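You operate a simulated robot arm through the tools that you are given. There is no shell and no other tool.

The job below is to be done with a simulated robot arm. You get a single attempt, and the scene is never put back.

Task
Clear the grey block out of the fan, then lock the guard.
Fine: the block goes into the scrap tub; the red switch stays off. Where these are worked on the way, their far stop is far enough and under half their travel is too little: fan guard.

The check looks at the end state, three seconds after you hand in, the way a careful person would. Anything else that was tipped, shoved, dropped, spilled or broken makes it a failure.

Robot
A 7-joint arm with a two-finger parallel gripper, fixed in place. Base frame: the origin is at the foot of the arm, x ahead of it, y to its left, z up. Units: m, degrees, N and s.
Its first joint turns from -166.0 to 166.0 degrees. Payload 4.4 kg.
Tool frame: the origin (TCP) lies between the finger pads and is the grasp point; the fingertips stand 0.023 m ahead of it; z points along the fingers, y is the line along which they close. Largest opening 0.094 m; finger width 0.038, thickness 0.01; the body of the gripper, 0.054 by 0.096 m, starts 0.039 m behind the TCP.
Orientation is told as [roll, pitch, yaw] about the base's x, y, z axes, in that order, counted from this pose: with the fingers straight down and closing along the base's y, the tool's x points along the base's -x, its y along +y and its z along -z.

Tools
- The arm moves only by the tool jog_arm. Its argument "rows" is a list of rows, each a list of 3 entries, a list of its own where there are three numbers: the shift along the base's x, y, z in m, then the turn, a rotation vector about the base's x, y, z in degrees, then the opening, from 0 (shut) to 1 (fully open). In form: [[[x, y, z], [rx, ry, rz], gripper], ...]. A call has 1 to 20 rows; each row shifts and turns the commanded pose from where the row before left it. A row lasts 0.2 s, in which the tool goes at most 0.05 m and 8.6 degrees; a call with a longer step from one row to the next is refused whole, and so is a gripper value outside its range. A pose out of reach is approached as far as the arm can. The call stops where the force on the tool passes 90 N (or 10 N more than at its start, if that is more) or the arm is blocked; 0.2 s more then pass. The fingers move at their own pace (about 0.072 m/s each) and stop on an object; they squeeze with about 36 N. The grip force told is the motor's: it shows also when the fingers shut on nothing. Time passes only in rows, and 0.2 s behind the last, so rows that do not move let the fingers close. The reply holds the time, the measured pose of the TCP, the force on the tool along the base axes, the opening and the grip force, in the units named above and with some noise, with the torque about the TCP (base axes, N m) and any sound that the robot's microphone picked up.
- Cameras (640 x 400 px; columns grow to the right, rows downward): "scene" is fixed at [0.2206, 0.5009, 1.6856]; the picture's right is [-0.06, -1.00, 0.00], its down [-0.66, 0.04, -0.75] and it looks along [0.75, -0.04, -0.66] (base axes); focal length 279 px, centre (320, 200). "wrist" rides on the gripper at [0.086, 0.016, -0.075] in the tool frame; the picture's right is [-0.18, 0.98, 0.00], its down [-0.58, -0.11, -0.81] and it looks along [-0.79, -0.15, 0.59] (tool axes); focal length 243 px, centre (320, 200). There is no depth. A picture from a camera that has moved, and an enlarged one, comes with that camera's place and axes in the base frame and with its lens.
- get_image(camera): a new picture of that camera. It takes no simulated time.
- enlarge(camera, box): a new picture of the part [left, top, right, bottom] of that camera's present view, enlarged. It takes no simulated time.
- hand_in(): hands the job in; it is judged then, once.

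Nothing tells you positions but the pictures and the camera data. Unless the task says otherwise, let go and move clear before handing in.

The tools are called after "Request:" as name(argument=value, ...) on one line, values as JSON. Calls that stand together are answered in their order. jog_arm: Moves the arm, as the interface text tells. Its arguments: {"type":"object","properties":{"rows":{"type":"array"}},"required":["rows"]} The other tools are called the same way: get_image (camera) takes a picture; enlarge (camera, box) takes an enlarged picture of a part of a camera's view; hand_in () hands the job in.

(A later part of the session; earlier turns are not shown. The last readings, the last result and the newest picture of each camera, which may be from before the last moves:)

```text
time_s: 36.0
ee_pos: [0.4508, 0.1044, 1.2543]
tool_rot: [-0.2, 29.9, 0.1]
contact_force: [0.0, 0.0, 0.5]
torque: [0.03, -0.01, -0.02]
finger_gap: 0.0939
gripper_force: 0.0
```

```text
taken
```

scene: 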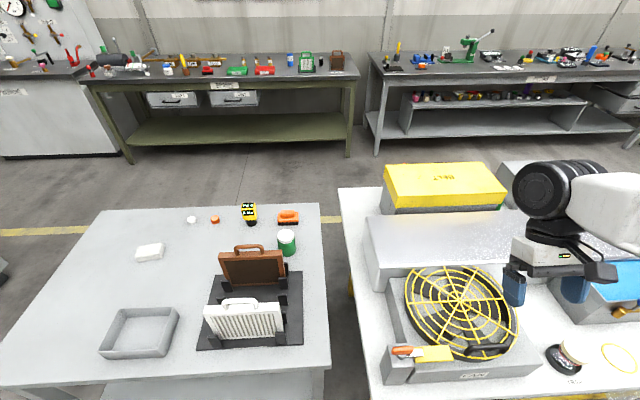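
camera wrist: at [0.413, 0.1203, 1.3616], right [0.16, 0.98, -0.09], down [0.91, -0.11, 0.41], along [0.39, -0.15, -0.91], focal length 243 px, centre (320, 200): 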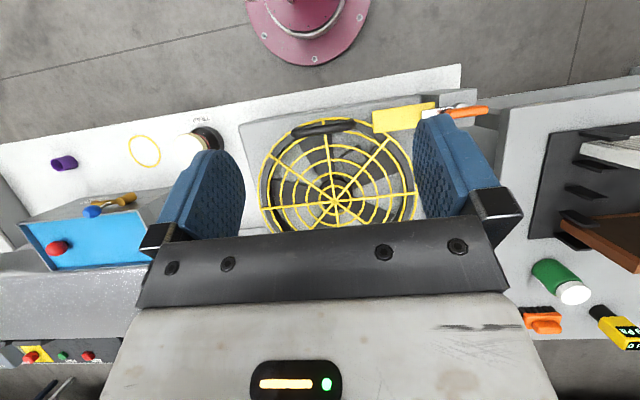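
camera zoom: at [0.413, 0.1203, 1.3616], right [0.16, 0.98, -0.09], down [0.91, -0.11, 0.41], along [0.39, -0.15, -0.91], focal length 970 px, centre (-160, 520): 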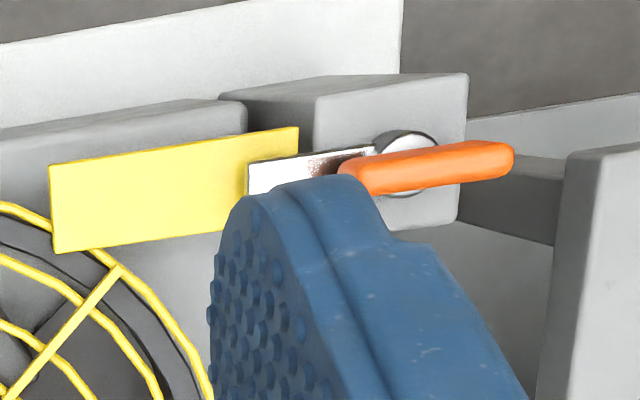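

I see the block lodged under the guard near the handle side, and the latch tongue overlapping the yellow tab with the orange grip around (0.466, 0.283, 0.985). I'll get a close, level-ish view of the latch before touching it.

Request:
jog_arm(rows=[[[-0.019, 0.027, -0.033], [0, -7.5, 0], 1], [[-0.019, 0.027, -0.033], [0, -7.5, 0], 1], [[-0.019, 0.027, -0.033], [0, -7.5, 0], 1], [[-0.019, 0.027, -0.033], [0, -7.5, 0], 1], [[-0.019, 0.027, -0.033], [0, 0, 0], 1], [[-0.019, 0.027, -0.033], [0, 0, 0], 1]])

Request:
get_image(camera="wrist")

Request:
enlarge(camera="wrist", box=[220, 100, 430, 240])

```text
time_s: 37.4
ee_pos: [0.3343, 0.2668, 1.0571]
tool_rot: [-0.1, -0.3, 0.1]
contact_force: [-0.6, 0.2, -0.3]
torque: [0.02, 0.01, -0.03]
finger_gap: 0.0941
gripper_force: 0.1
```

```text
taken
camera wrist: at [0.2479, 0.283, 1.1306], right [0.18, 0.98, 0.0], down [0.58, -0.11, 0.81], along [0.79, -0.15, -0.59], focal length 243 px, centre (320, 200)
```

wrist: 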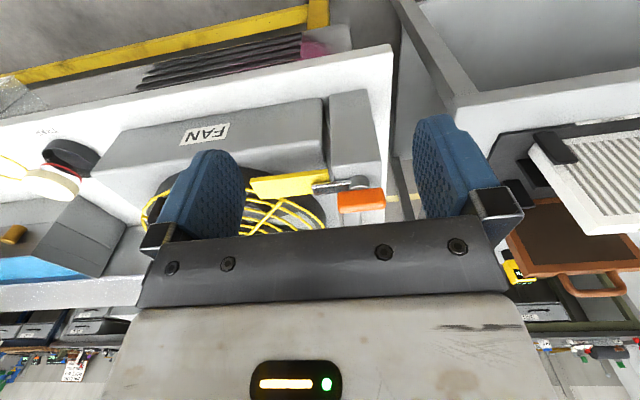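

```text
2.86 times, centred on (325, 170) of wrist
camera zoom: at [0.2479, 0.283, 1.1306], right [0.18, 0.98, 0.0], down [0.58, -0.11, 0.81], along [0.79, -0.15, -0.59], focal length 693 px, centre (306, 286)
```

zoom: 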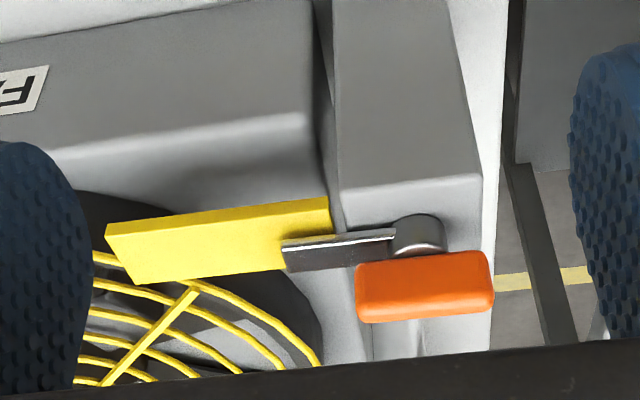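

Request:
enlarge(camera="wrist", box=[300, 150, 400, 220])

Request:
enlarge(camera="scene", box=[380, 330, 460, 390])

```text
5.71 times, centred on (350, 185) of wrist
camera zoom: at [0.2479, 0.283, 1.1306], right [0.18, 0.98, 0.0], down [0.58, -0.11, 0.81], along [0.79, -0.15, -0.59], focal length 1386 px, centre (149, 286)
```

zoom: 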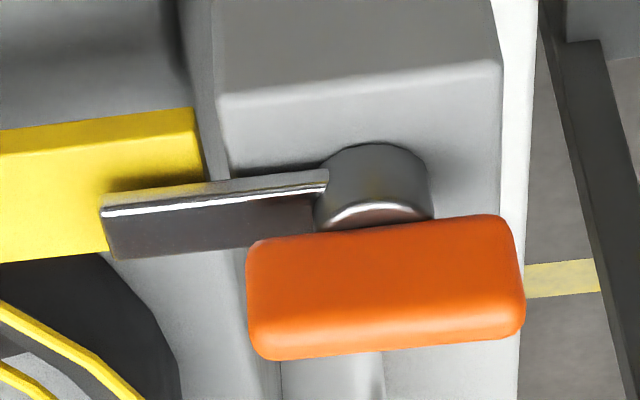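

```text
6.67 times, centred on (420, 360) of scene
camera zoom: at [0.2206, 0.5009, 1.6856], right [-0.06, -1.0, 0.0], down [-0.66, 0.04, -0.75], along [0.75, -0.04, -0.66], focal length 1861 px, centre (-347, -867)
```

zoom: 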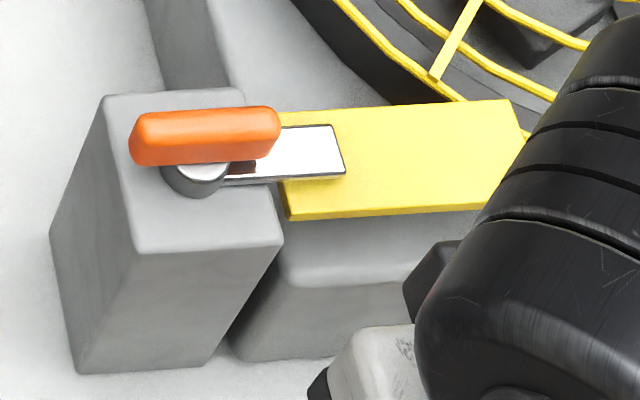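

The latch is now clear: a post (top z≈0.936) with a boss at about (0.477, 0.287), the tongue pointing -y over the yellow tab, and an orange grip roughly 0.05 x 0.017 x 0.015 m at z 0.958–0.973. I'll go above it with the fingers closing along x.

Request:
jog_arm(rows=[[[0.013, 0.0018, 0.0055], [0, 0, -8.18], 0.6], [[0.013, 0.0018, 0.0055], [0, 0, -8.18], 0.6], [[0.013, 0.0018, 0.0055], [0, 0, -8.18], 0.6], [[0.013, 0.0018, 0.0055], [0, 0, -8.18], 0.6], [[0.013, 0.0018, 0.0055], [0, 0, -8.18], 0.6], [[0.013, 0.0018, 0.0055], [0, 0, -8.18], 0.6], [[0.013, 0.0018, 0.0055], [0, 0, -8.18], 0.6], [[0.013, 0.0018, 0.0055], [0, 0, -8.18], 0.6], [[0.013, 0.0018, 0.0055], [0, 0, -8.18], 0.6], [[0.013, 0.0018, 0.0055], [0, 0, -8.18], 0.6], [[0.013, 0.0018, 0.0055], [0, 0, -8.18], 0.6]])

Request:
get_image(camera="wrist")

Request:
enlarge(camera="scene", box=[360, 280, 520, 400])

```text
time_s: 39.8
ee_pos: [0.4807, 0.2863, 1.1171]
tool_rot: [-0.1, -0.3, -90.0]
contact_force: [0.6, 0.2, -0.3]
torque: [-0.01, 0.04, 0.01]
finger_gap: 0.0562
gripper_force: 0.0
```

```text
taken
camera wrist: at [0.4966, 0.3718, 1.1905], right [0.98, -0.18, 0.0], down [-0.11, -0.58, 0.81], along [-0.15, -0.79, -0.59], focal length 243 px, centre (320, 200)
```

wrist: 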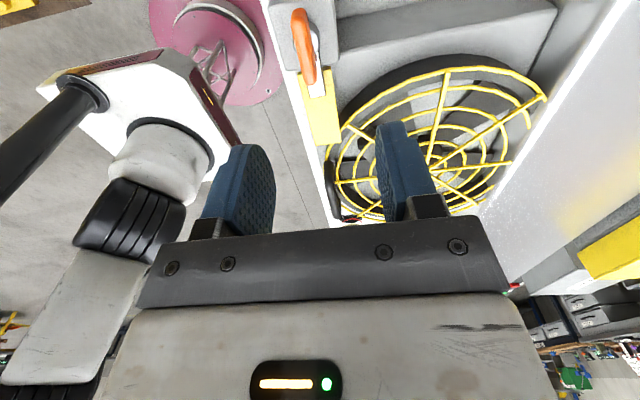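

```text
3.33 times, centred on (440, 340) of scene
camera zoom: at [0.2206, 0.5009, 1.6856], right [-0.06, -1.0, 0.0], down [-0.66, 0.04, -0.75], along [0.75, -0.04, -0.66], focal length 930 px, centre (-80, -267)
```

zoom: 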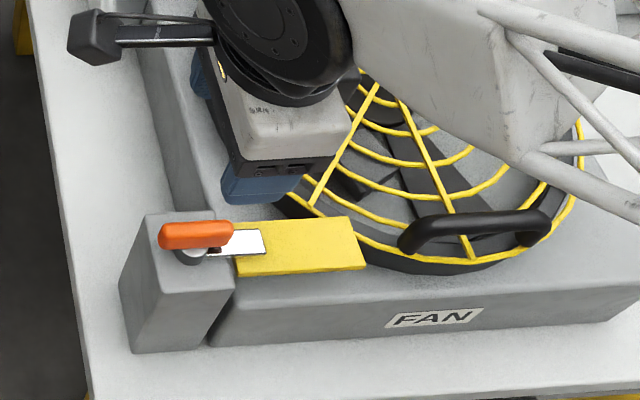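

Request:
enlarge(camera="wrist", box=[260, 0, 380, 130])

```text
3.08 times, centred on (320, 65) of wrist
camera zoom: at [0.4966, 0.3718, 1.1905], right [0.98, -0.18, 0.0], down [-0.11, -0.58, 0.81], along [-0.15, -0.79, -0.59], focal length 746 px, centre (320, 615)
```

zoom: 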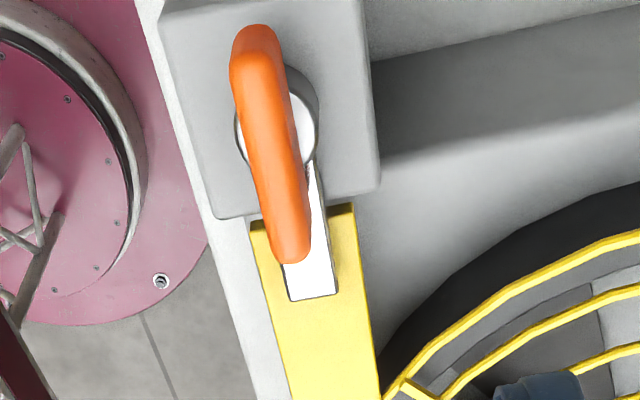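

Using the wrist view the pivot sits at about (0.468, 0.288), slightly nearer the base than the tool is now. I'll shift and descend so the fingertips straddle the orange grip.

Request:
jog_arm(rows=[[[-0.0127, 0.002, -0.015], [0, 0, 0], 0.6], [[0, 0, -0.03], [0, 0, 0], 0.6], [[0, 0, -0.03], [0, 0, 0], 0.6], [[0, 0, -0.02], [0, 0, 0], 0.6], [[0, 0, -0.015], [0, 0, 0], 0.6]])

Request:
get_image(camera="wrist")

Request:
enlarge(camera="scene", box=[370, 310, 470, 385])

```text
time_s: 41.0
ee_pos: [0.4652, 0.288, 1.0082]
tool_rot: [-0.1, -0.1, -89.9]
contact_force: [0.2, 0.3, -1.2]
torque: [0.02, -0.05, 0.0]
finger_gap: 0.0565
gripper_force: 0.1
```

```text
taken
camera wrist: at [0.4823, 0.3753, 1.0818], right [0.98, -0.18, 0.0], down [-0.11, -0.58, 0.81], along [-0.15, -0.79, -0.59], focal length 243 px, centre (320, 200)
```

wrist: 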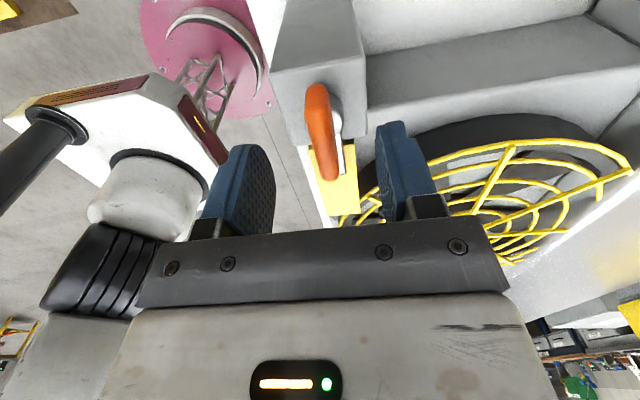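

```text
5.33 times, centred on (420, 348) of scene
camera zoom: at [0.2206, 0.5009, 1.6856], right [-0.06, -1.0, 0.0], down [-0.66, 0.04, -0.75], along [0.75, -0.04, -0.66], focal length 1488 px, centre (-213, -587)
```

zoom: 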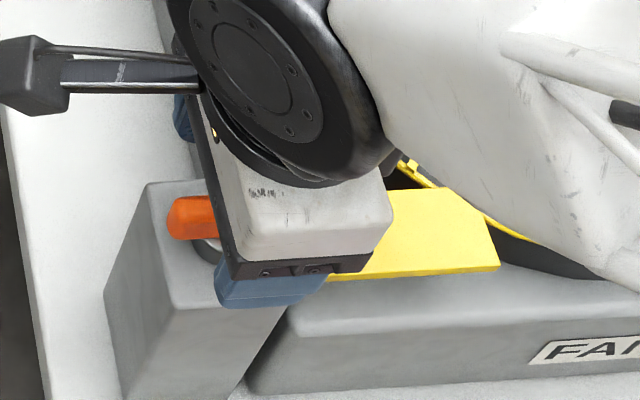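

The grip is centred between the fingers. I'll lower the last 2 cm and close.

Request:
jog_arm(rows=[[[0, 0, -0.01], [0, 0, 0], 0.6], [[0, 0, -0.008], [0, 0, 0], 0.6], [[0, 0, -0.005], [0, 0, 0], 0.6]])

Request:
jog_arm(rows=[[[0, 0, 0], [0, 0, 0], 0.0], [[0, 0, 0], [0, 0, 0], 0.0], [[0, 0, 0], [0, 0, 0], 0.0]])

Request:
get_image(camera="wrist")

```text
time_s: 41.8
ee_pos: [0.4659, 0.2881, 0.9833]
tool_rot: [-0.1, -0.2, -89.8]
contact_force: [-1.0, 1.2, 0.3]
torque: [-0.02, 0.0, -0.01]
finger_gap: 0.0562
gripper_force: 0.0
```

```text
time_s: 42.6
ee_pos: [0.4677, 0.2886, 0.9836]
tool_rot: [-0.2, -0.1, -89.8]
contact_force: [55.8, -3.4, -21.1]
torque: [-0.1, -0.68, 0.05]
finger_gap: 0.012
gripper_force: 45.4
```

```text
taken
camera wrist: at [0.4843, 0.375, 1.058], right [0.98, -0.18, 0.0], down [-0.11, -0.58, 0.81], along [-0.15, -0.79, -0.59], focal length 243 px, centre (320, 200)
```

wrist: 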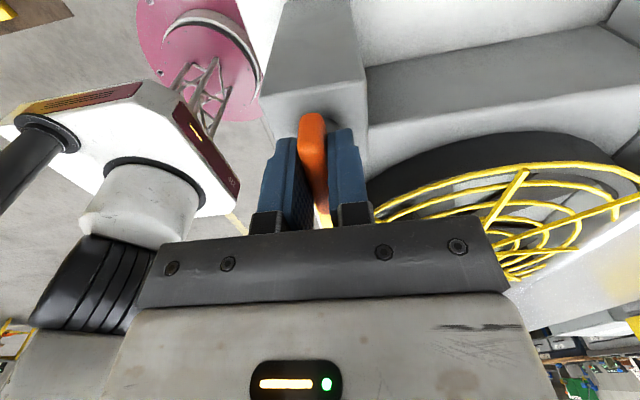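

The fingers have the grip (gap 12 mm), but there's a side load of 56 N along +x, so my tool is a few mm short. I'll shift +x slightly to relieve it.

Request:
jog_arm(rows=[[[0.002, 0, 0], [0, 0, 0], 0.0], [[0.001, 0, 0], [0, 0, 0], 0.0], [[0, 0, 0], [0, 0, 0], 0.0]])

```text
time_s: 43.4
ee_pos: [0.468, 0.2887, 0.9839]
tool_rot: [-0.3, -0.2, -89.9]
contact_force: [-52.5, 12.2, 20.0]
torque: [1.12, -0.19, -0.03]
finger_gap: 0.0119
gripper_force: 44.8
```

Request:
jog_arm(rows=[[[-0.0015, 0, 0], [0, 0, 0], 0.0], [[0, 0, 0], [0, 0, 0], 0.0]])

```text
time_s: 44.0
ee_pos: [0.4676, 0.2888, 0.9849]
tool_rot: [-0.3, -0.2, -90.0]
contact_force: [-45.3, 19.4, 16.2]
torque: [-1.03, -0.17, 0.0]
finger_gap: 0.0119
gripper_force: 45.0
```

Request:
jog_arm(rows=[[[-0.0012, 0, 0], [0, 0, 0], 0.0], [[0, 0, 0], [0, 0, 0], 0.0]])

```text
time_s: 44.6
ee_pos: [0.4677, 0.2886, 0.9844]
tool_rot: [-0.1, -0.1, -89.9]
contact_force: [-10.3, 17.8, 9.2]
torque: [-0.86, -0.23, -0.02]
finger_gap: 0.0117
gripper_force: 44.9
```

The load is now small, so I'll test-turn the grip counter-clockwise (tongue toward +x) a few degrees and watch the forces.

Request:
jog_arm(rows=[[[0, 0, 0], [0, 0, 4], 0.0], [[0, 0, 0], [0, 0, 4], 0.0], [[0, 0, 0], [0, 0, 4], 0.0]])

Request:
get_image(camera="wrist")

```text
time_s: 45.4
ee_pos: [0.4677, 0.2879, 0.9835]
tool_rot: [-0.1, 0.0, -77.7]
contact_force: [6.5, 20.0, 1.1]
torque: [1.52, -0.25, 0.03]
finger_gap: 0.0119
gripper_force: 44.8
```

```text
taken
camera wrist: at [0.4656, 0.3764, 1.0579], right [1.0, 0.03, 0.0], down [0.02, -0.59, 0.81], along [0.02, -0.81, -0.59], focal length 243 px, centre (320, 200)
```

wrist: 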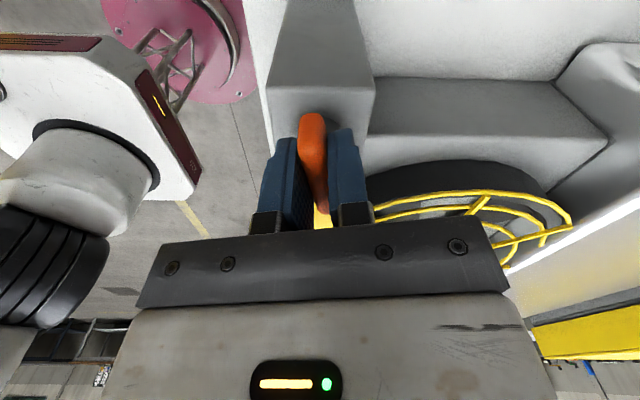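

The grip turns freely counter-clockwise with the fingers. I'll continue the turn in that direction.

Request:
jog_arm(rows=[[[0, 0, 0], [0, 0, 6], 0.0], [[0, 0, 0], [0, 0, 6], 0.0], [[0, 0, 0], [0, 0, 6], 0.0], [[0, 0, 0], [0, 0, 6], 0.0], [[0, 0, 0], [0, 0, 6], 0.0], [[0, 0, 0], [0, 0, 6], 0.0]])

Request:
get_image(camera="wrist")

Request:
enlarge(camera="scene", box=[370, 310, 470, 385])

```text
time_s: 46.8
ee_pos: [0.467, 0.2895, 0.985]
tool_rot: [0.0, -0.2, -41.8]
contact_force: [-14.1, 28.4, 11.3]
torque: [1.02, 0.23, 0.01]
finger_gap: 0.012
gripper_force: 45.3
```

```text
taken
camera wrist: at [0.4138, 0.358, 1.0579], right [0.79, 0.61, 0.0], down [0.36, -0.47, 0.81], along [0.49, -0.64, -0.59], focal length 243 px, centre (320, 200)
```

wrist: 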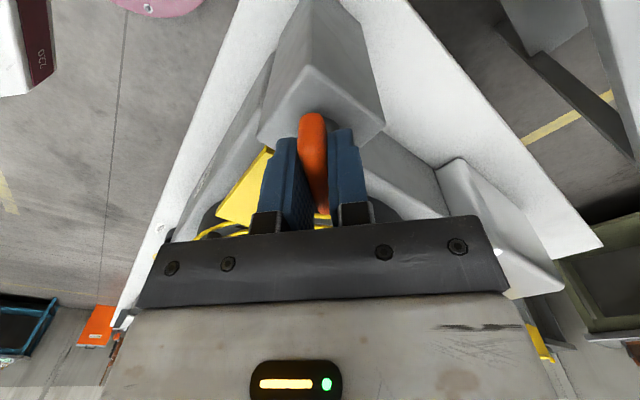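

```text
5.33 times, centred on (420, 348) of scene
camera zoom: at [0.2206, 0.5009, 1.6856], right [-0.06, -1.0, 0.0], down [-0.66, 0.04, -0.75], along [0.75, -0.04, -0.66], focal length 1488 px, centre (-213, -587)
```

zoom: 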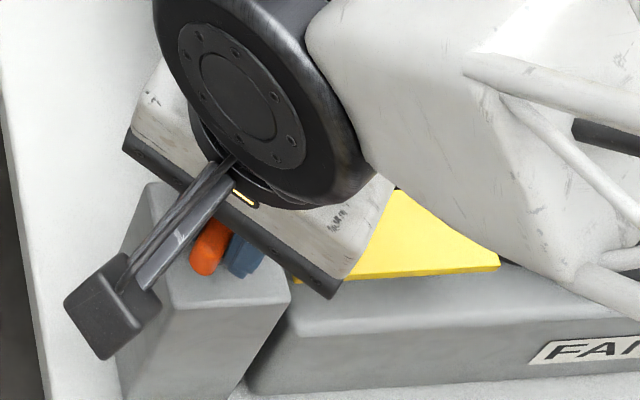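

It has turned about 48° with almost no resistance. I'll continue to about 90°.

Request:
jog_arm(rows=[[[0, 0, 0], [0, 0, 6], 0.0], [[0, 0, 0], [0, 0, 6], 0.0], [[0, 0, 0], [0, 0, 6], 0.0], [[0, 0, 0], [0, 0, 6], 0.0], [[0, 0, 0], [0, 0, 6], 0.0], [[0, 0, 0], [0, 0, 6], 0.0], [[0, 0, 0], [0, 0, 6], 0.0]])

Request:
get_image(camera="wrist")

Request:
enlarge(camera="scene", box=[370, 310, 470, 385])

```text
time_s: 48.4
ee_pos: [0.4677, 0.2879, 0.9843]
tool_rot: [-0.2, 0.0, 0.1]
contact_force: [-24.8, 5.6, 11.6]
torque: [0.71, -0.73, -0.13]
finger_gap: 0.0118
gripper_force: 45.3
```

```text
taken
camera wrist: at [0.3806, 0.3037, 1.0579], right [0.18, 0.98, 0.0], down [0.58, -0.1, 0.81], along [0.79, -0.15, -0.59], focal length 243 px, centre (320, 200)
```

wrist: 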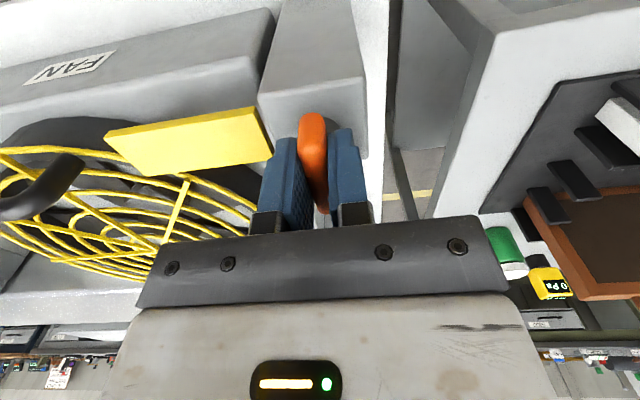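

```text
5.33 times, centred on (420, 348) of scene
camera zoom: at [0.2206, 0.5009, 1.6856], right [-0.06, -1.0, 0.0], down [-0.66, 0.04, -0.75], along [0.75, -0.04, -0.66], focal length 1488 px, centre (-213, -587)
```

zoom: 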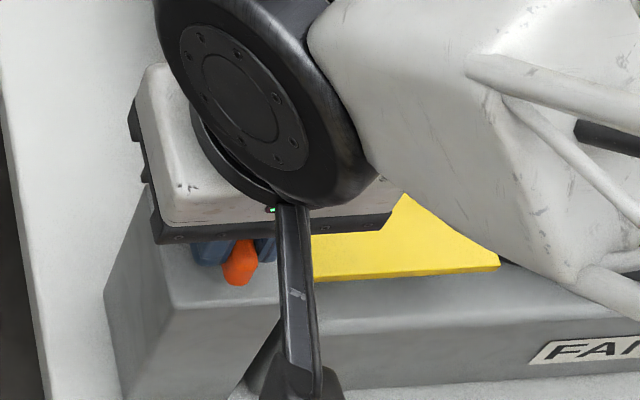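

The tongue is off the tab now. I'll release with a small opening and rise straight up.

Request:
jog_arm(rows=[[[0, 0, 0], [0, 0, 0], 0.3], [[0, 0, 0], [0, 0, 0], 0.3], [[0, 0, 0.02], [0, 0, 0], 0.3], [[0, 0, 0.04], [0, 0, 0], 0.3], [[0, 0, 0.04], [0, 0, 0], 0.3], [[-0.01, 0, 0.04], [0, 0, 0], 1]])

Request:
get_image(camera="wrist")

Request:
enlarge(camera="scene", box=[370, 290, 530, 390])

```text
time_s: 49.8
ee_pos: [0.4571, 0.2874, 1.121]
tool_rot: [-0.3, -0.1, 0.1]
contact_force: [0.9, -0.5, -0.2]
torque: [0.01, 0.0, -0.02]
finger_gap: 0.0841
gripper_force: 0.3
```

```text
taken
camera wrist: at [0.3705, 0.303, 1.1963], right [0.18, 0.98, 0.0], down [0.58, -0.11, 0.81], along [0.79, -0.15, -0.59], focal length 243 px, centre (320, 200)
```

wrist: 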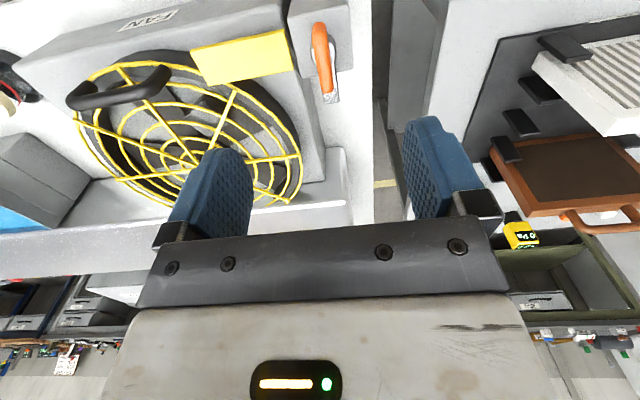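

```text
4.00 times, centred on (450, 340) of scene
camera zoom: at [0.2206, 0.5009, 1.6856], right [-0.06, -1.0, 0.0], down [-0.66, 0.04, -0.75], along [0.75, -0.04, -0.66], focal length 1116 px, centre (-200, -360)
```

zoom: 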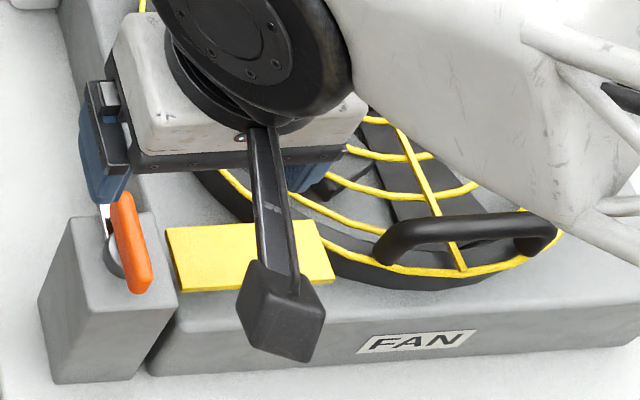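

The tongue now points away and the yellow tab is free. The handle bar triangulates to about (0.469, 0.078, 0.96), so I'll move above it with fingers closing along x.

Request:
jog_arm(rows=[[[0.001, -0.019, -0.003], [0, 0, -8.18], 0.6], [[0.001, -0.019, -0.003], [0, 0, -8.18], 0.6], [[0.001, -0.019, -0.003], [0, 0, -8.18], 0.6], [[0.001, -0.019, -0.003], [0, 0, -8.18], 0.6], [[0.001, -0.019, -0.003], [0, 0, -8.18], 0.6], [[0.001, -0.019, -0.003], [0, 0, -8.18], 0.6], [[0.001, -0.019, -0.003], [0, 0, -8.18], 0.6], [[0.001, -0.019, -0.003], [0, 0, -8.18], 0.6], [[0.001, -0.019, -0.003], [0, 0, -8.18], 0.6], [[0.001, -0.019, -0.003], [0, 0, -8.18], 0.6], [[0.001, -0.019, -0.003], [0, 0, -8.18], 0.6]])

Request:
get_image(camera="wrist")

Request:
get_image(camera="scene")

```text
time_s: 52.2
ee_pos: [0.4697, 0.0795, 1.0918]
tool_rot: [-0.2, -0.1, -90.1]
contact_force: [-0.1, -0.2, 0.1]
torque: [0.0, 0.02, -0.03]
finger_gap: 0.0565
gripper_force: 0.0
```

```text
taken
camera wrist: at [0.4853, 0.1648, 1.1659], right [0.98, -0.18, 0.0], down [-0.11, -0.58, 0.81], along [-0.15, -0.79, -0.59], focal length 243 px, centre (320, 200)
```

wrist: 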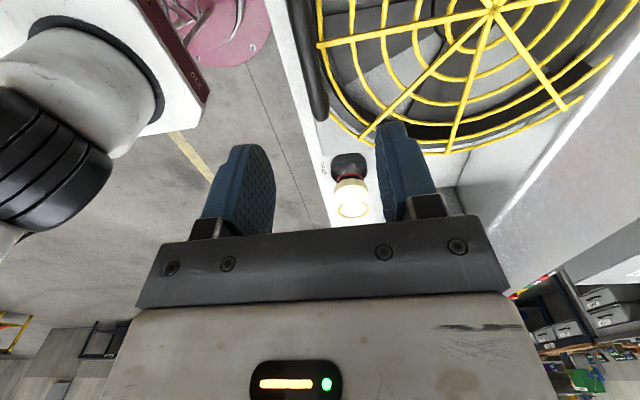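

```text
taken
```

scene: 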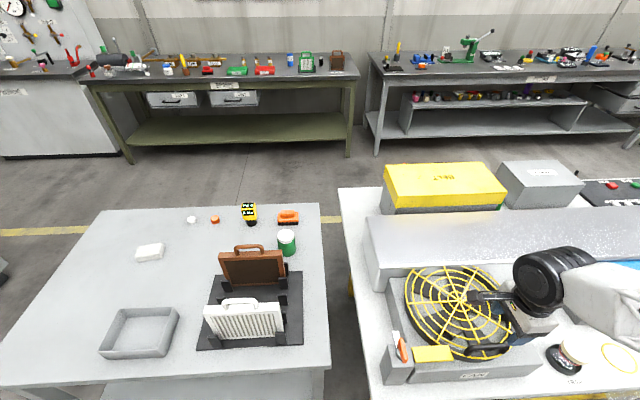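

Request:
enlarge(camera="wrist", box=[250, 0, 390, 140])

Request:
enlarge(camera="scene", box=[400, 250, 560, 380])

```text
2.86 times, centred on (320, 70) of wrist
camera zoom: at [0.4853, 0.1648, 1.1659], right [0.98, -0.18, 0.0], down [-0.11, -0.58, 0.81], along [-0.15, -0.79, -0.59], focal length 693 px, centre (320, 571)
```

zoom: 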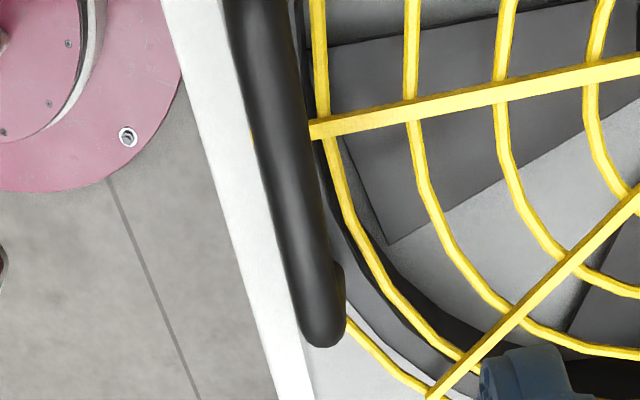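

```text
3.08 times, centred on (480, 315) of scene
camera zoom: at [0.2206, 0.5009, 1.6856], right [-0.06, -1.0, 0.0], down [-0.66, 0.04, -0.75], along [0.75, -0.04, -0.66], focal length 859 px, centre (-172, -154)
```

zoom: 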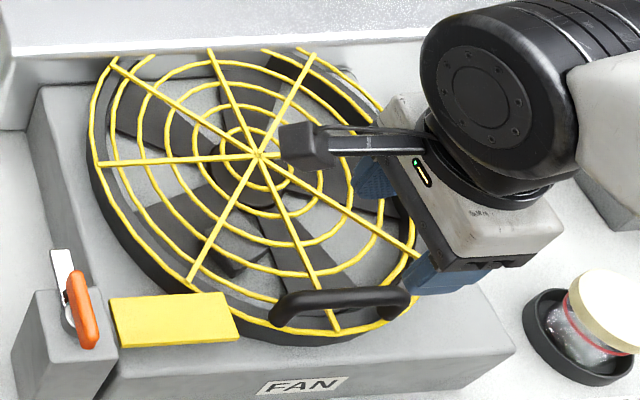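

The handle bar runs y 0.02–0.135 at x≈0.461, z≈0.96 by the wrist view. I'll shift and descend around it.

Request:
jog_arm(rows=[[[-0.0087, 0, -0.01], [0, 0, 0], 0.6], [[0, 0, -0.03], [0, 0, 0], 0.6], [[0, 0, -0.03], [0, 0, 0], 0.6], [[0, 0, -0.02], [0, 0, 0], 0.6]])

Request:
get_image(camera="wrist")

Request:
enlarge(camera="scene", box=[400, 270, 560, 390])

```text
time_s: 53.2
ee_pos: [0.4603, 0.0794, 1.0016]
tool_rot: [-0.1, -0.2, -89.9]
contact_force: [-0.2, -0.4, -0.6]
torque: [-0.01, 0.02, -0.03]
finger_gap: 0.0566
gripper_force: 0.1
```

```text
taken
camera wrist: at [0.4767, 0.165, 1.0755], right [0.98, -0.18, 0.0], down [-0.11, -0.58, 0.81], along [-0.15, -0.79, -0.59], focal length 243 px, centre (320, 200)
```

wrist: 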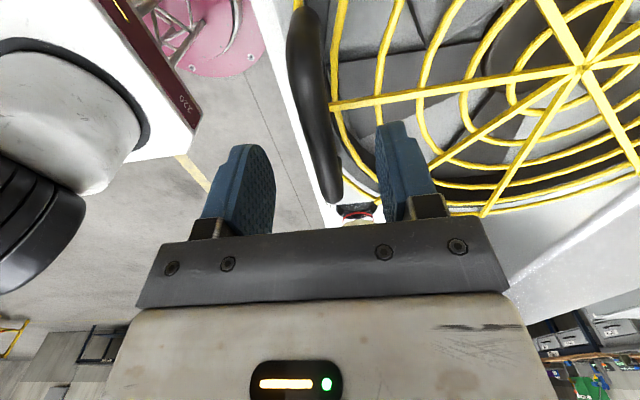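

```text
3.33 times, centred on (480, 330) of scene
camera zoom: at [0.2206, 0.5009, 1.6856], right [-0.06, -1.0, 0.0], down [-0.66, 0.04, -0.75], along [0.75, -0.04, -0.66], focal length 930 px, centre (-213, -233)
```

zoom: 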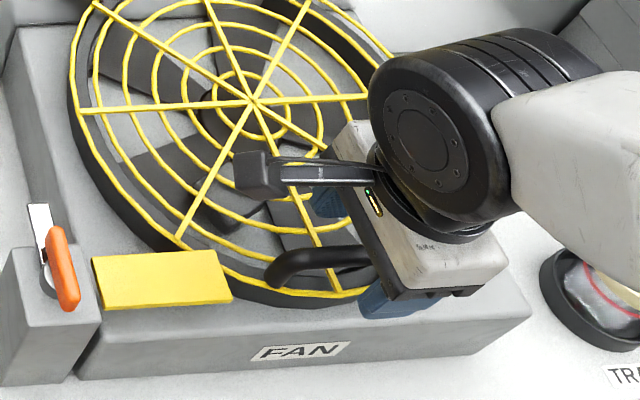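

The bar is centred between the fingers. Lowering the rest and closing.

Request:
jog_arm(rows=[[[0, 0, -0.015], [0, 0, 0], 0.6], [[0, 0, -0.012], [0, 0, 0], 0.6], [[0, 0, -0.0086], [0, 0, 0], 0.6]])

Request:
jog_arm(rows=[[[0, 0, 0], [0, 0, 0], 0.0], [[0, 0, 0], [0, 0, 0], 0.0], [[0, 0, 0], [0, 0, 0], 0.0]])

Request:
get_image(camera="wrist")

```text
time_s: 54.0
ee_pos: [0.46, 0.0793, 0.9685]
tool_rot: [0.3, -0.2, -90.0]
contact_force: [-7.6, -19.0, 53.1]
torque: [-0.02, -1.49, -0.4]
finger_gap: 0.0531
gripper_force: 0.1
```

```text
time_s: 55.0
ee_pos: [0.4623, 0.0795, 0.9696]
tool_rot: [0.4, 0.0, -89.9]
contact_force: [-3.8, 0.4, 17.2]
torque: [-0.23, -0.07, -0.59]
finger_gap: 0.0139
gripper_force: 36.0
stopped in row 3: the force on the tool passed its limit at 91 N (the readings are from after the stop); the commanded pose is now the measured one
```

```text
taken
camera wrist: at [0.4778, 0.166, 1.0431], right [0.98, -0.18, 0.0], down [-0.11, -0.58, 0.81], along [-0.14, -0.79, -0.59], focal length 243 px, centre (320, 200)
```

wrist: 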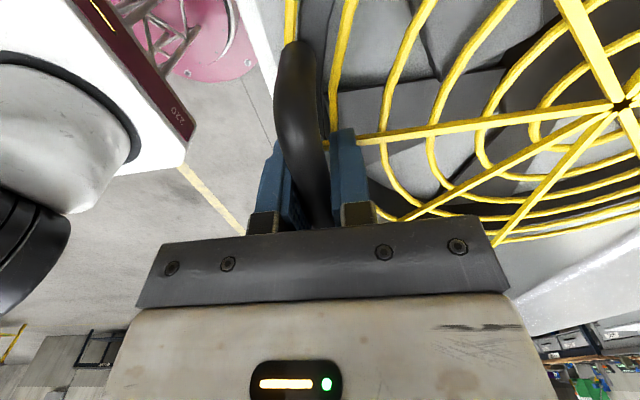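

The fingertips touched the guard wires at about z 0.946, and the bar is now gripped (gap 13.9 mm). I'll start lifting along the expected arc about a hinge near x≈0.75, in small steps.

Request:
jog_arm(rows=[[[0, 0, 0.005], [0, 0, 0], 0.0], [[0.0005, 0, 0.005], [0, 0, 0], 0.0], [[0.0007, 0, 0.005], [0, 0, 0], 0.0], [[0.001, 0, 0.005], [0, 0, 0], 0.0]])

Request:
get_image(camera="wrist")

Request:
enlarge(camera="scene", box=[370, 240, 560, 390])

```text
time_s: 56.0
ee_pos: [0.465, 0.0795, 0.9888]
tool_rot: [0.2, -0.1, -90.0]
contact_force: [51.6, 8.6, -13.7]
torque: [-0.18, 0.98, -0.92]
finger_gap: 0.0138
gripper_force: 44.9
```

```text
taken
camera wrist: at [0.4809, 0.166, 1.0627], right [0.98, -0.18, 0.0], down [-0.11, -0.58, 0.81], along [-0.14, -0.79, -0.59], focal length 243 px, centre (320, 200)
```

wrist: 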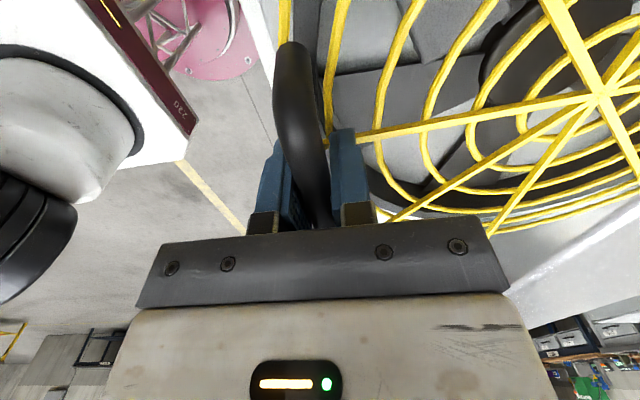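

```text
2.67 times, centred on (465, 315) of scene
camera zoom: at [0.2206, 0.5009, 1.6856], right [-0.06, -1.0, 0.0], down [-0.66, 0.04, -0.75], along [0.75, -0.04, -0.66], focal length 744 px, centre (-67, -107)
```

zoom: 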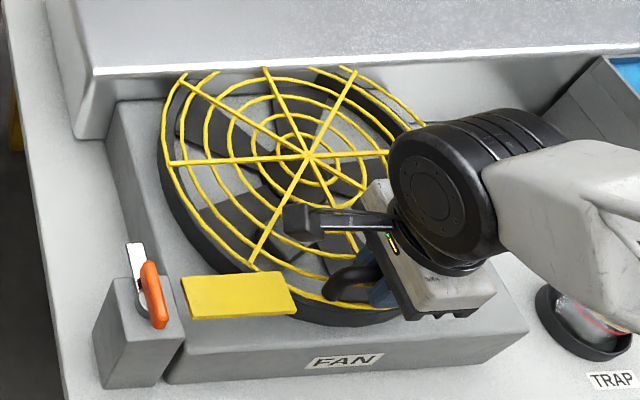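

The guard is rising with the handle; a +x load of 52 N says the arc leans more toward +x than I assumed. I'll continue with more +x motion.

Request:
jog_arm(rows=[[[0.0025, 0, 0.004], [0, 0, 0], 0.0], [[0.002, 0, 0.006], [0, 0, 0], 0.0], [[0.002, 0, 0.006], [0, 0, 0], 0.0]])

```text
time_s: 56.8
ee_pos: [0.4671, 0.0796, 1.0015]
tool_rot: [-0.1, 0.0, -89.8]
contact_force: [-49.8, 28.2, 7.1]
torque: [-0.1, 0.45, -0.86]
finger_gap: 0.0136
gripper_force: 45.5
```

Request:
jog_arm(rows=[[[0.0008, 0, 0.0062], [0, 0, 0], 0.0], [[0.0008, 0, 0.0062], [0, 0, 0], 0.0], [[0.0017, 0, 0.006], [0, 0, 0], 0.0], [[0.0017, 0, 0.006], [0, 0, 0], 0.0]])

```text
time_s: 57.8
ee_pos: [0.4758, 0.0802, 1.0278]
tool_rot: [0.2, -0.1, -89.9]
contact_force: [-56.8, -14.1, 14.4]
torque: [-0.37, 0.19, -0.78]
finger_gap: 0.0136
gripper_force: 45.3
```

Request:
jog_arm(rows=[[[0.0005, 0, 0.006], [0, 0, 0], 0.0], [[0.0012, 0, 0.006], [0, 0, 0], 0.0], [[0.0022, 0, 0.006], [0, 0, 0], 0.0], [[0.0022, 0, 0.006], [0, 0, 0], 0.0]])

```text
time_s: 58.8
ee_pos: [0.4842, 0.0792, 1.0517]
tool_rot: [0.1, -0.1, -89.9]
contact_force: [79.3, 3.1, -36.5]
torque: [-0.24, 0.61, -0.72]
finger_gap: 0.014
gripper_force: 45.1
```

The handle follows an arc consistent with a hinge near (0.75, 0.938) and radius ≈0.29. I'll continue up the arc in checked increments.

Request:
jog_arm(rows=[[[0.004, 0, 0.005], [0, 0, 0], 0.0], [[0.0036, 0, 0.006], [0, 0, 0], 0.0], [[0.0035, 0, 0.0067], [0, 0, 0], 0.0], [[0.0035, 0, 0.0067], [0, 0, 0], 0.0]])

```text
time_s: 59.8
ee_pos: [0.4953, 0.0791, 1.0771]
tool_rot: [0.2, -0.1, -89.8]
contact_force: [-58.4, 5.7, 28.8]
torque: [-0.55, -0.06, -1.12]
finger_gap: 0.0135
gripper_force: 44.9
```

Request:
jog_arm(rows=[[[0.0033, 0, 0.0067], [0, 0, 0], 0.0], [[0.0036, 0, 0.0067], [0, 0, 0], 0.0], [[0.0042, 0, 0.0064], [0, 0, 0], 0.0], [[0.0042, 0, 0.0063], [0, 0, 0], 0.0]])

Request:
enlarge(camera="scene", box=[370, 220, 560, 370])

```text
time_s: 60.8
ee_pos: [0.5129, 0.0795, 1.1027]
tool_rot: [0.3, -0.1, -90.0]
contact_force: [-58.2, -1.3, 35.7]
torque: [-0.12, -0.17, -1.27]
finger_gap: 0.0139
gripper_force: 45.2
```

```text
2.67 times, centred on (465, 295) of scene
camera zoom: at [0.2206, 0.5009, 1.6856], right [-0.06, -1.0, 0.0], down [-0.66, 0.04, -0.75], along [0.75, -0.04, -0.66], focal length 744 px, centre (-67, -53)
```

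zoom: 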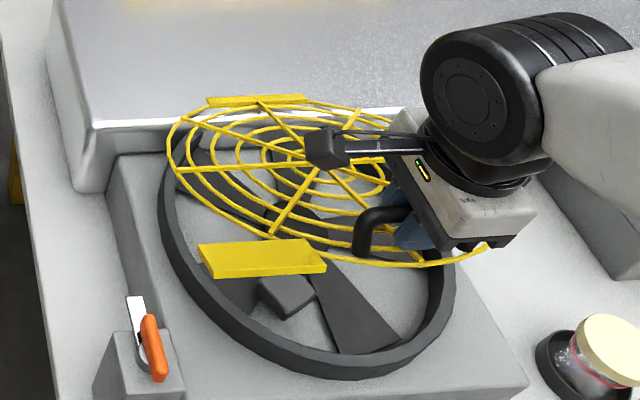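

The guard is clearly opening and the grey block is visible in the fan. The outward radial load suggests the fingertips press the guard wires, so I'll tilt the tool along with the guard as I continue.

Request:
jog_arm(rows=[[[0.001, 0, 0.003], [0, 4, 0], 0.0], [[0.0027, 0, 0.0045], [0, 4, 0], 0.0], [[0.0027, 0, 0.0046], [0, 3, 0], 0.0]])

```text
time_s: 61.6
ee_pos: [0.5179, 0.0787, 1.1134]
tool_rot: [-10.8, -0.1, -89.9]
contact_force: [10.2, -14.0, -9.6]
torque: [0.1, 0.06, -1.23]
finger_gap: 0.0135
gripper_force: 44.8
```

The loads dropped. Continuing up the arc with matching tilt.

Request:
jog_arm(rows=[[[0.0047, 0, 0.0061], [0, 1.5, 0], 0.0], [[0.0047, 0, 0.0061], [0, 1.5, 0], 0.0], [[0.0049, 0, 0.0058], [0, 1.5, 0], 0.0], [[0.005, 0, 0.0059], [0, 1.5, 0], 0.0]])

```text
time_s: 62.6
ee_pos: [0.5372, 0.0795, 1.1377]
tool_rot: [-16.9, -0.1, -89.9]
contact_force: [7.7, -11.3, -9.4]
torque: [-0.32, 0.16, -1.21]
finger_gap: 0.0136
gripper_force: 45.0
```

Request:
jog_arm(rows=[[[0.0053, 0, 0.0056], [0, 1.5, 0], 0.0], [[0.0053, 0, 0.0056], [0, 1.5, 0], 0.0], [[0.0056, 0, 0.0053], [0, 1.5, 0], 0.0], [[0.0056, 0, 0.0053], [0, 1.5, 0], 0.0], [[0.0058, 0, 0.005], [0, 1.5, 0], 0.0], [[0.0059, 0, 0.0049], [0, 1.5, 0], 0.0]])

```text
time_s: 64.0
ee_pos: [0.5695, 0.0787, 1.1696]
tool_rot: [-25.7, 0.0, -89.9]
contact_force: [-10.5, -21.2, 10.2]
torque: [-0.26, -0.1, -1.16]
finger_gap: 0.0135
gripper_force: 44.9
```

Request:
jog_arm(rows=[[[0.0061, 0, 0.0047], [0, 1.5, 0], 0.0], [[0.0061, 0, 0.0047], [0, 1.5, 0], 0.0], [[0.0063, 0, 0.0044], [0, 1.5, 0], 0.0], [[0.0063, 0, 0.0043], [0, 1.5, 0], 0.0], [[0.0066, 0, 0.0041], [0, 1.5, 0], 0.0], [[0.0066, 0, 0.004], [0, 1.5, 0], 0.0], [[0.0067, 0, 0.0037], [0, 1.5, 0], 0.0], [[0.0068, 0, 0.0036], [0, 1.5, 0], 0.0]])

Request:
get_image(camera="scene")

```text
time_s: 65.8
ee_pos: [0.6209, 0.0803, 1.2042]
tool_rot: [-37.9, 0.0, -89.8]
contact_force: [-16.9, 11.7, 31.9]
torque: [-0.92, -0.24, -0.92]
finger_gap: 0.0137
gripper_force: 45.5
```

```text
taken
```

scene: 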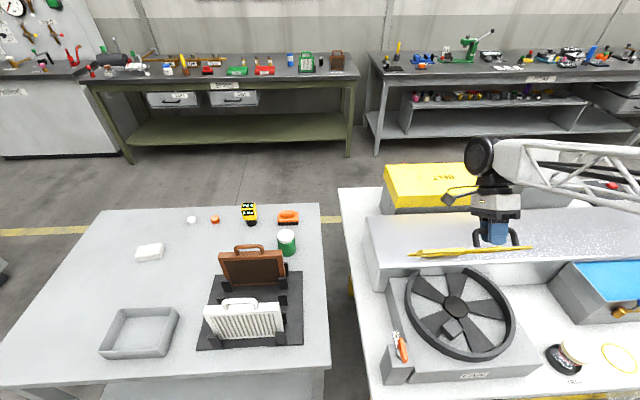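

The guard is now well up and the block sits in plain view between the fan blades. I'll keep following the arc toward and past vertical.

Request:
jog_arm(rows=[[[0.0069, 0, 0.0033], [0, 1.5, 0], 0.0], [[0.0069, 0, 0.0033], [0, 1.5, 0], 0.0], [[0.0071, 0, 0.003], [0, 1.5, 0], 0.0], [[0.0071, 0, 0.0029], [0, 1.5, 0], 0.0], [[0.0072, 0, 0.0026], [0, 1.5, 0], 0.0], [[0.0073, 0, 0.0025], [0, 1.5, 0], 0.0]])

```text
time_s: 67.2
ee_pos: [0.6635, 0.08, 1.2221]
tool_rot: [-46.7, 0.0, -89.9]
contact_force: [-20.1, 7.7, 57.8]
torque: [-0.93, -0.35, -0.64]
finger_gap: 0.0138
gripper_force: 44.7
```

Request:
jog_arm(rows=[[[0.0074, 0, 0.0032], [0, 1.5, 0], 0.0], [[0.0074, 0, 0.0032], [0, 1.5, 0], 0.0], [[0.0074, 0, 0.002], [0, 1.5, 0], 0.0], [[0.0075, 0, 0.002], [0, 1.5, 0], 0.0]])

Request:
get_image(camera="wrist")

Request:
enlarge(camera="scene", box=[360, 120, 600, 290])

```text
time_s: 68.1
ee_pos: [0.6829, 0.0802, 1.2285]
tool_rot: [-50.9, 0.0, -89.8]
contact_force: [-3.9, 2.1, 12.1]
torque: [-1.28, -0.05, -0.79]
finger_gap: 0.0134
gripper_force: 44.9
out of reach, approached as far as the arm can: row 3, 4
stopped in row 4: the force on the tool passed its limit at 102 N (the readings are from after the stop); the commanded pose is now the measured one
```

```text
taken
camera wrist: at [0.7507, 0.166, 1.263], right [0.62, -0.18, -0.76], down [0.56, -0.58, 0.59], along [-0.55, -0.79, -0.26], focal length 243 px, centre (320, 200)
```

wrist: 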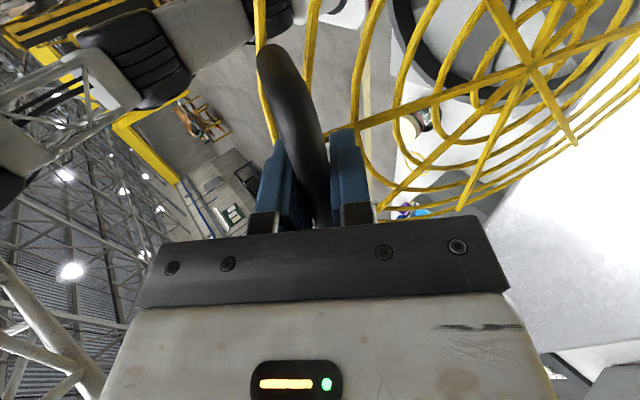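

```text
2.35 times, centred on (480, 205) of scene
camera zoom: at [0.2206, 0.5009, 1.6856], right [-0.06, -1.0, 0.0], down [-0.66, 0.04, -0.75], along [0.75, -0.04, -0.66], focal length 657 px, centre (-56, 188)
```

zoom: 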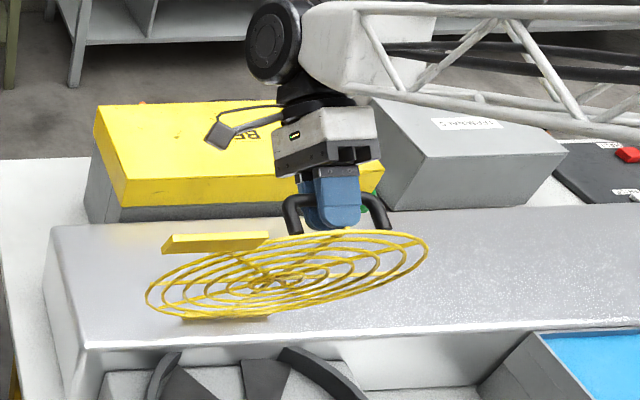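

The tilt hit a reach limit at about 51°, with the guard near 70° open. I'll ease the tilt back while continuing along the arc.

Request:
jog_arm(rows=[[[0.003, 0, 0.001], [0, -3, 0], 0.0], [[0.005, 0, 0.0015], [0, -3, 0], 0.0], [[0.006, 0, 0.0015], [0, -3, 0], 0.0]])

```text
time_s: 68.9
ee_pos: [0.6964, 0.0796, 1.2311]
tool_rot: [-42.1, 0.1, -89.8]
contact_force: [-1.7, 16.7, 3.5]
torque: [-1.77, 0.13, -0.72]
finger_gap: 0.0138
gripper_force: 45.1
```

Request:
jog_arm(rows=[[[0.0076, 0, 0.0016], [0, -2, 0], 0.0], [[0.0076, 0, 0.0014], [0, -2, 0], 0.0], [[0.0076, 0, 0.001], [0, -2, 0], 0.0], [[0.0076, 0, 0.001], [0, -2, 0], 0.0]])

```text
time_s: 69.9
ee_pos: [0.7292, 0.0793, 1.2354]
tool_rot: [-34.2, 0.0, -89.8]
contact_force: [-1.5, 8.4, -2.8]
torque: [-1.45, 0.11, -1.12]
finger_gap: 0.0138
gripper_force: 45.0
```

Request:
jog_arm(rows=[[[0.0076, 0, 0.0008], [0, -2, 0], 0.0], [[0.0076, 0, 0.0005], [0, -2, 0], 0.0], [[0.0077, 0, 0.0002], [0, -1, 0], 0.0], [[0.0077, 0, 0], [0, -1, 0], 0.0]])

Request:
enlarge(camera="scene", box=[360, 120, 600, 290])

```text
time_s: 70.9
ee_pos: [0.7597, 0.0791, 1.2392]
tool_rot: [-28.1, 0.0, -89.9]
contact_force: [0.2, 6.0, -10.5]
torque: [-1.33, 0.13, -1.24]
finger_gap: 0.0137
gripper_force: 45.0
```

```text
2.35 times, centred on (480, 205) of scene
camera zoom: at [0.2206, 0.5009, 1.6856], right [-0.06, -1.0, 0.0], down [-0.66, 0.04, -0.75], along [0.75, -0.04, -0.66], focal length 657 px, centre (-56, 188)
```

zoom: 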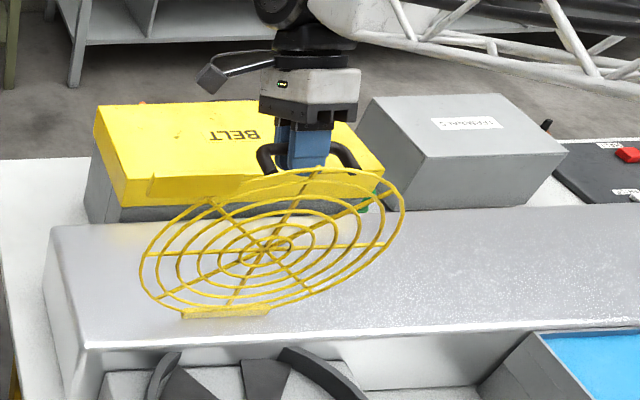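

The guard is about 85° open with low loads. I'll continue a little past vertical until I feel the stop.

Request:
jog_arm(rows=[[[0.0077, 0, -0.0001], [0, -1, 0], 0.0], [[0.0077, 0, -0.0003], [0, -1, 0], 0.0], [[0.0077, 0, -0.0005], [0, -1, 0], 0.0], [[0.0076, 0, -0.0007], [0, -1, 0], 0.0]])

```text
time_s: 71.9
ee_pos: [0.7894, 0.0783, 1.2373]
tool_rot: [-24.0, 0.0, -89.9]
contact_force: [0.4, -6.4, 4.2]
torque: [-1.33, 0.08, -1.26]
finger_gap: 0.0143
gripper_force: 45.3
```

Request:
jog_arm(rows=[[[0.0076, 0, -0.0009], [0, -1, 0], 0.0], [[0.0076, 0, -0.0011], [0, -1, 0], 0.0], [[0.0076, 0, -0.0013], [0, -1, 0], 0.0], [[0.0075, 0, -0.0015], [0, -1, 0], 0.0]])

Request:
enlarge(camera="scene", box=[360, 120, 600, 290])

```text
time_s: 72.9
ee_pos: [0.8191, 0.0798, 1.232]
tool_rot: [-20.2, 0.0, -89.8]
contact_force: [-0.5, -5.8, 0.3]
torque: [-1.13, 0.17, -1.39]
finger_gap: 0.0142
gripper_force: 44.8
```

```text
2.35 times, centred on (480, 205) of scene
camera zoom: at [0.2206, 0.5009, 1.6856], right [-0.06, -1.0, 0.0], down [-0.66, 0.04, -0.75], along [0.75, -0.04, -0.66], focal length 657 px, centre (-56, 188)
```

zoom: 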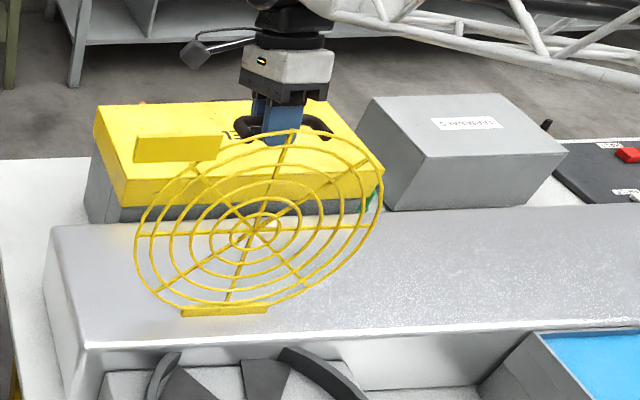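

Request:
jog_arm(rows=[[[0.0075, 0, -0.0017], [0, -1, 0], 0.0], [[0.0075, 0, -0.0019], [0, -1, 0], 0.0], [[0.0074, 0, -0.0021], [0, -1, 0], 0.0]])

```text
time_s: 73.7
ee_pos: [0.8417, 0.0791, 1.2272]
tool_rot: [-17.1, 0.0, -89.8]
contact_force: [-0.4, -6.2, 1.8]
torque: [-0.89, 0.06, -1.52]
finger_gap: 0.0138
gripper_force: 45.1
```

Request:
jog_arm(rows=[[[0.0074, 0, -0.0023], [0, -1, 0], 0.0], [[0.0073, 0, -0.0025], [0, -1, 0], 0.0], [[0.0073, 0, -0.0027], [0, -1, 0], 0.0]])

```text
time_s: 74.4
ee_pos: [0.8525, 0.0798, 1.223]
tool_rot: [-15.1, 0.0, -89.7]
contact_force: [-66.9, -2.1, 7.6]
torque: [-0.3, -0.32, -1.72]
finger_gap: 0.0142
gripper_force: 44.8
stopped in row 3: the force on the tool passed its limit at 94 N (the readings are from after the stop); the commanded pose is now the measured one
```

The guard reached its far stop (about 105°, past vertical). I'll relieve the preload, open the fingers slightly and slide up off the bar parallel to the guard.

Request:
jog_arm(rows=[[[-0.001, 0, 0], [0, 0, 0], 0.1], [[0, 0, 0], [0, 0, 0], 0.24], [[0, 0, 0], [0, 0, 0], 0.24]])

Request:
get_image(camera="wrist")

Request:
enlarge(camera="scene", box=[360, 120, 600, 290])

```text
time_s: 75.2
ee_pos: [0.8543, 0.0801, 1.2208]
tool_rot: [-15.1, -0.1, -89.8]
contact_force: [-0.2, -0.3, -0.6]
torque: [0.02, 0.02, -0.02]
finger_gap: 0.0226
gripper_force: 0.1
```

```text
taken
camera wrist: at [0.889, 0.1656, 1.2892], right [0.95, -0.18, -0.25], down [0.1, -0.58, 0.81], along [-0.29, -0.79, -0.53], focal length 243 px, centre (320, 200)
```

wrist: 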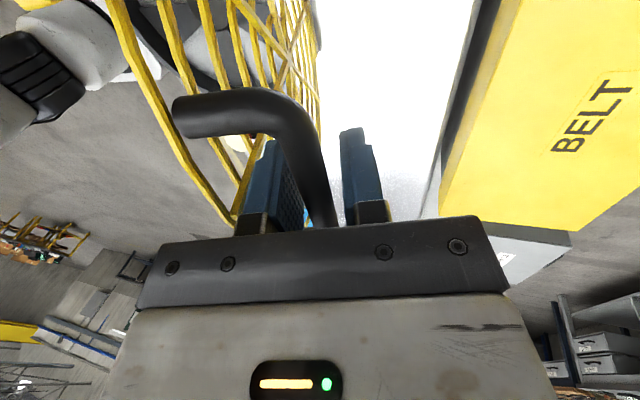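

```text
2.35 times, centred on (480, 205) of scene
camera zoom: at [0.2206, 0.5009, 1.6856], right [-0.06, -1.0, 0.0], down [-0.66, 0.04, -0.75], along [0.75, -0.04, -0.66], focal length 657 px, centre (-56, 188)
```

zoom: 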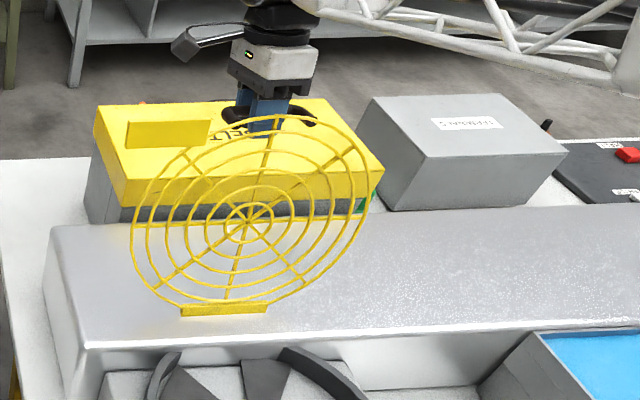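

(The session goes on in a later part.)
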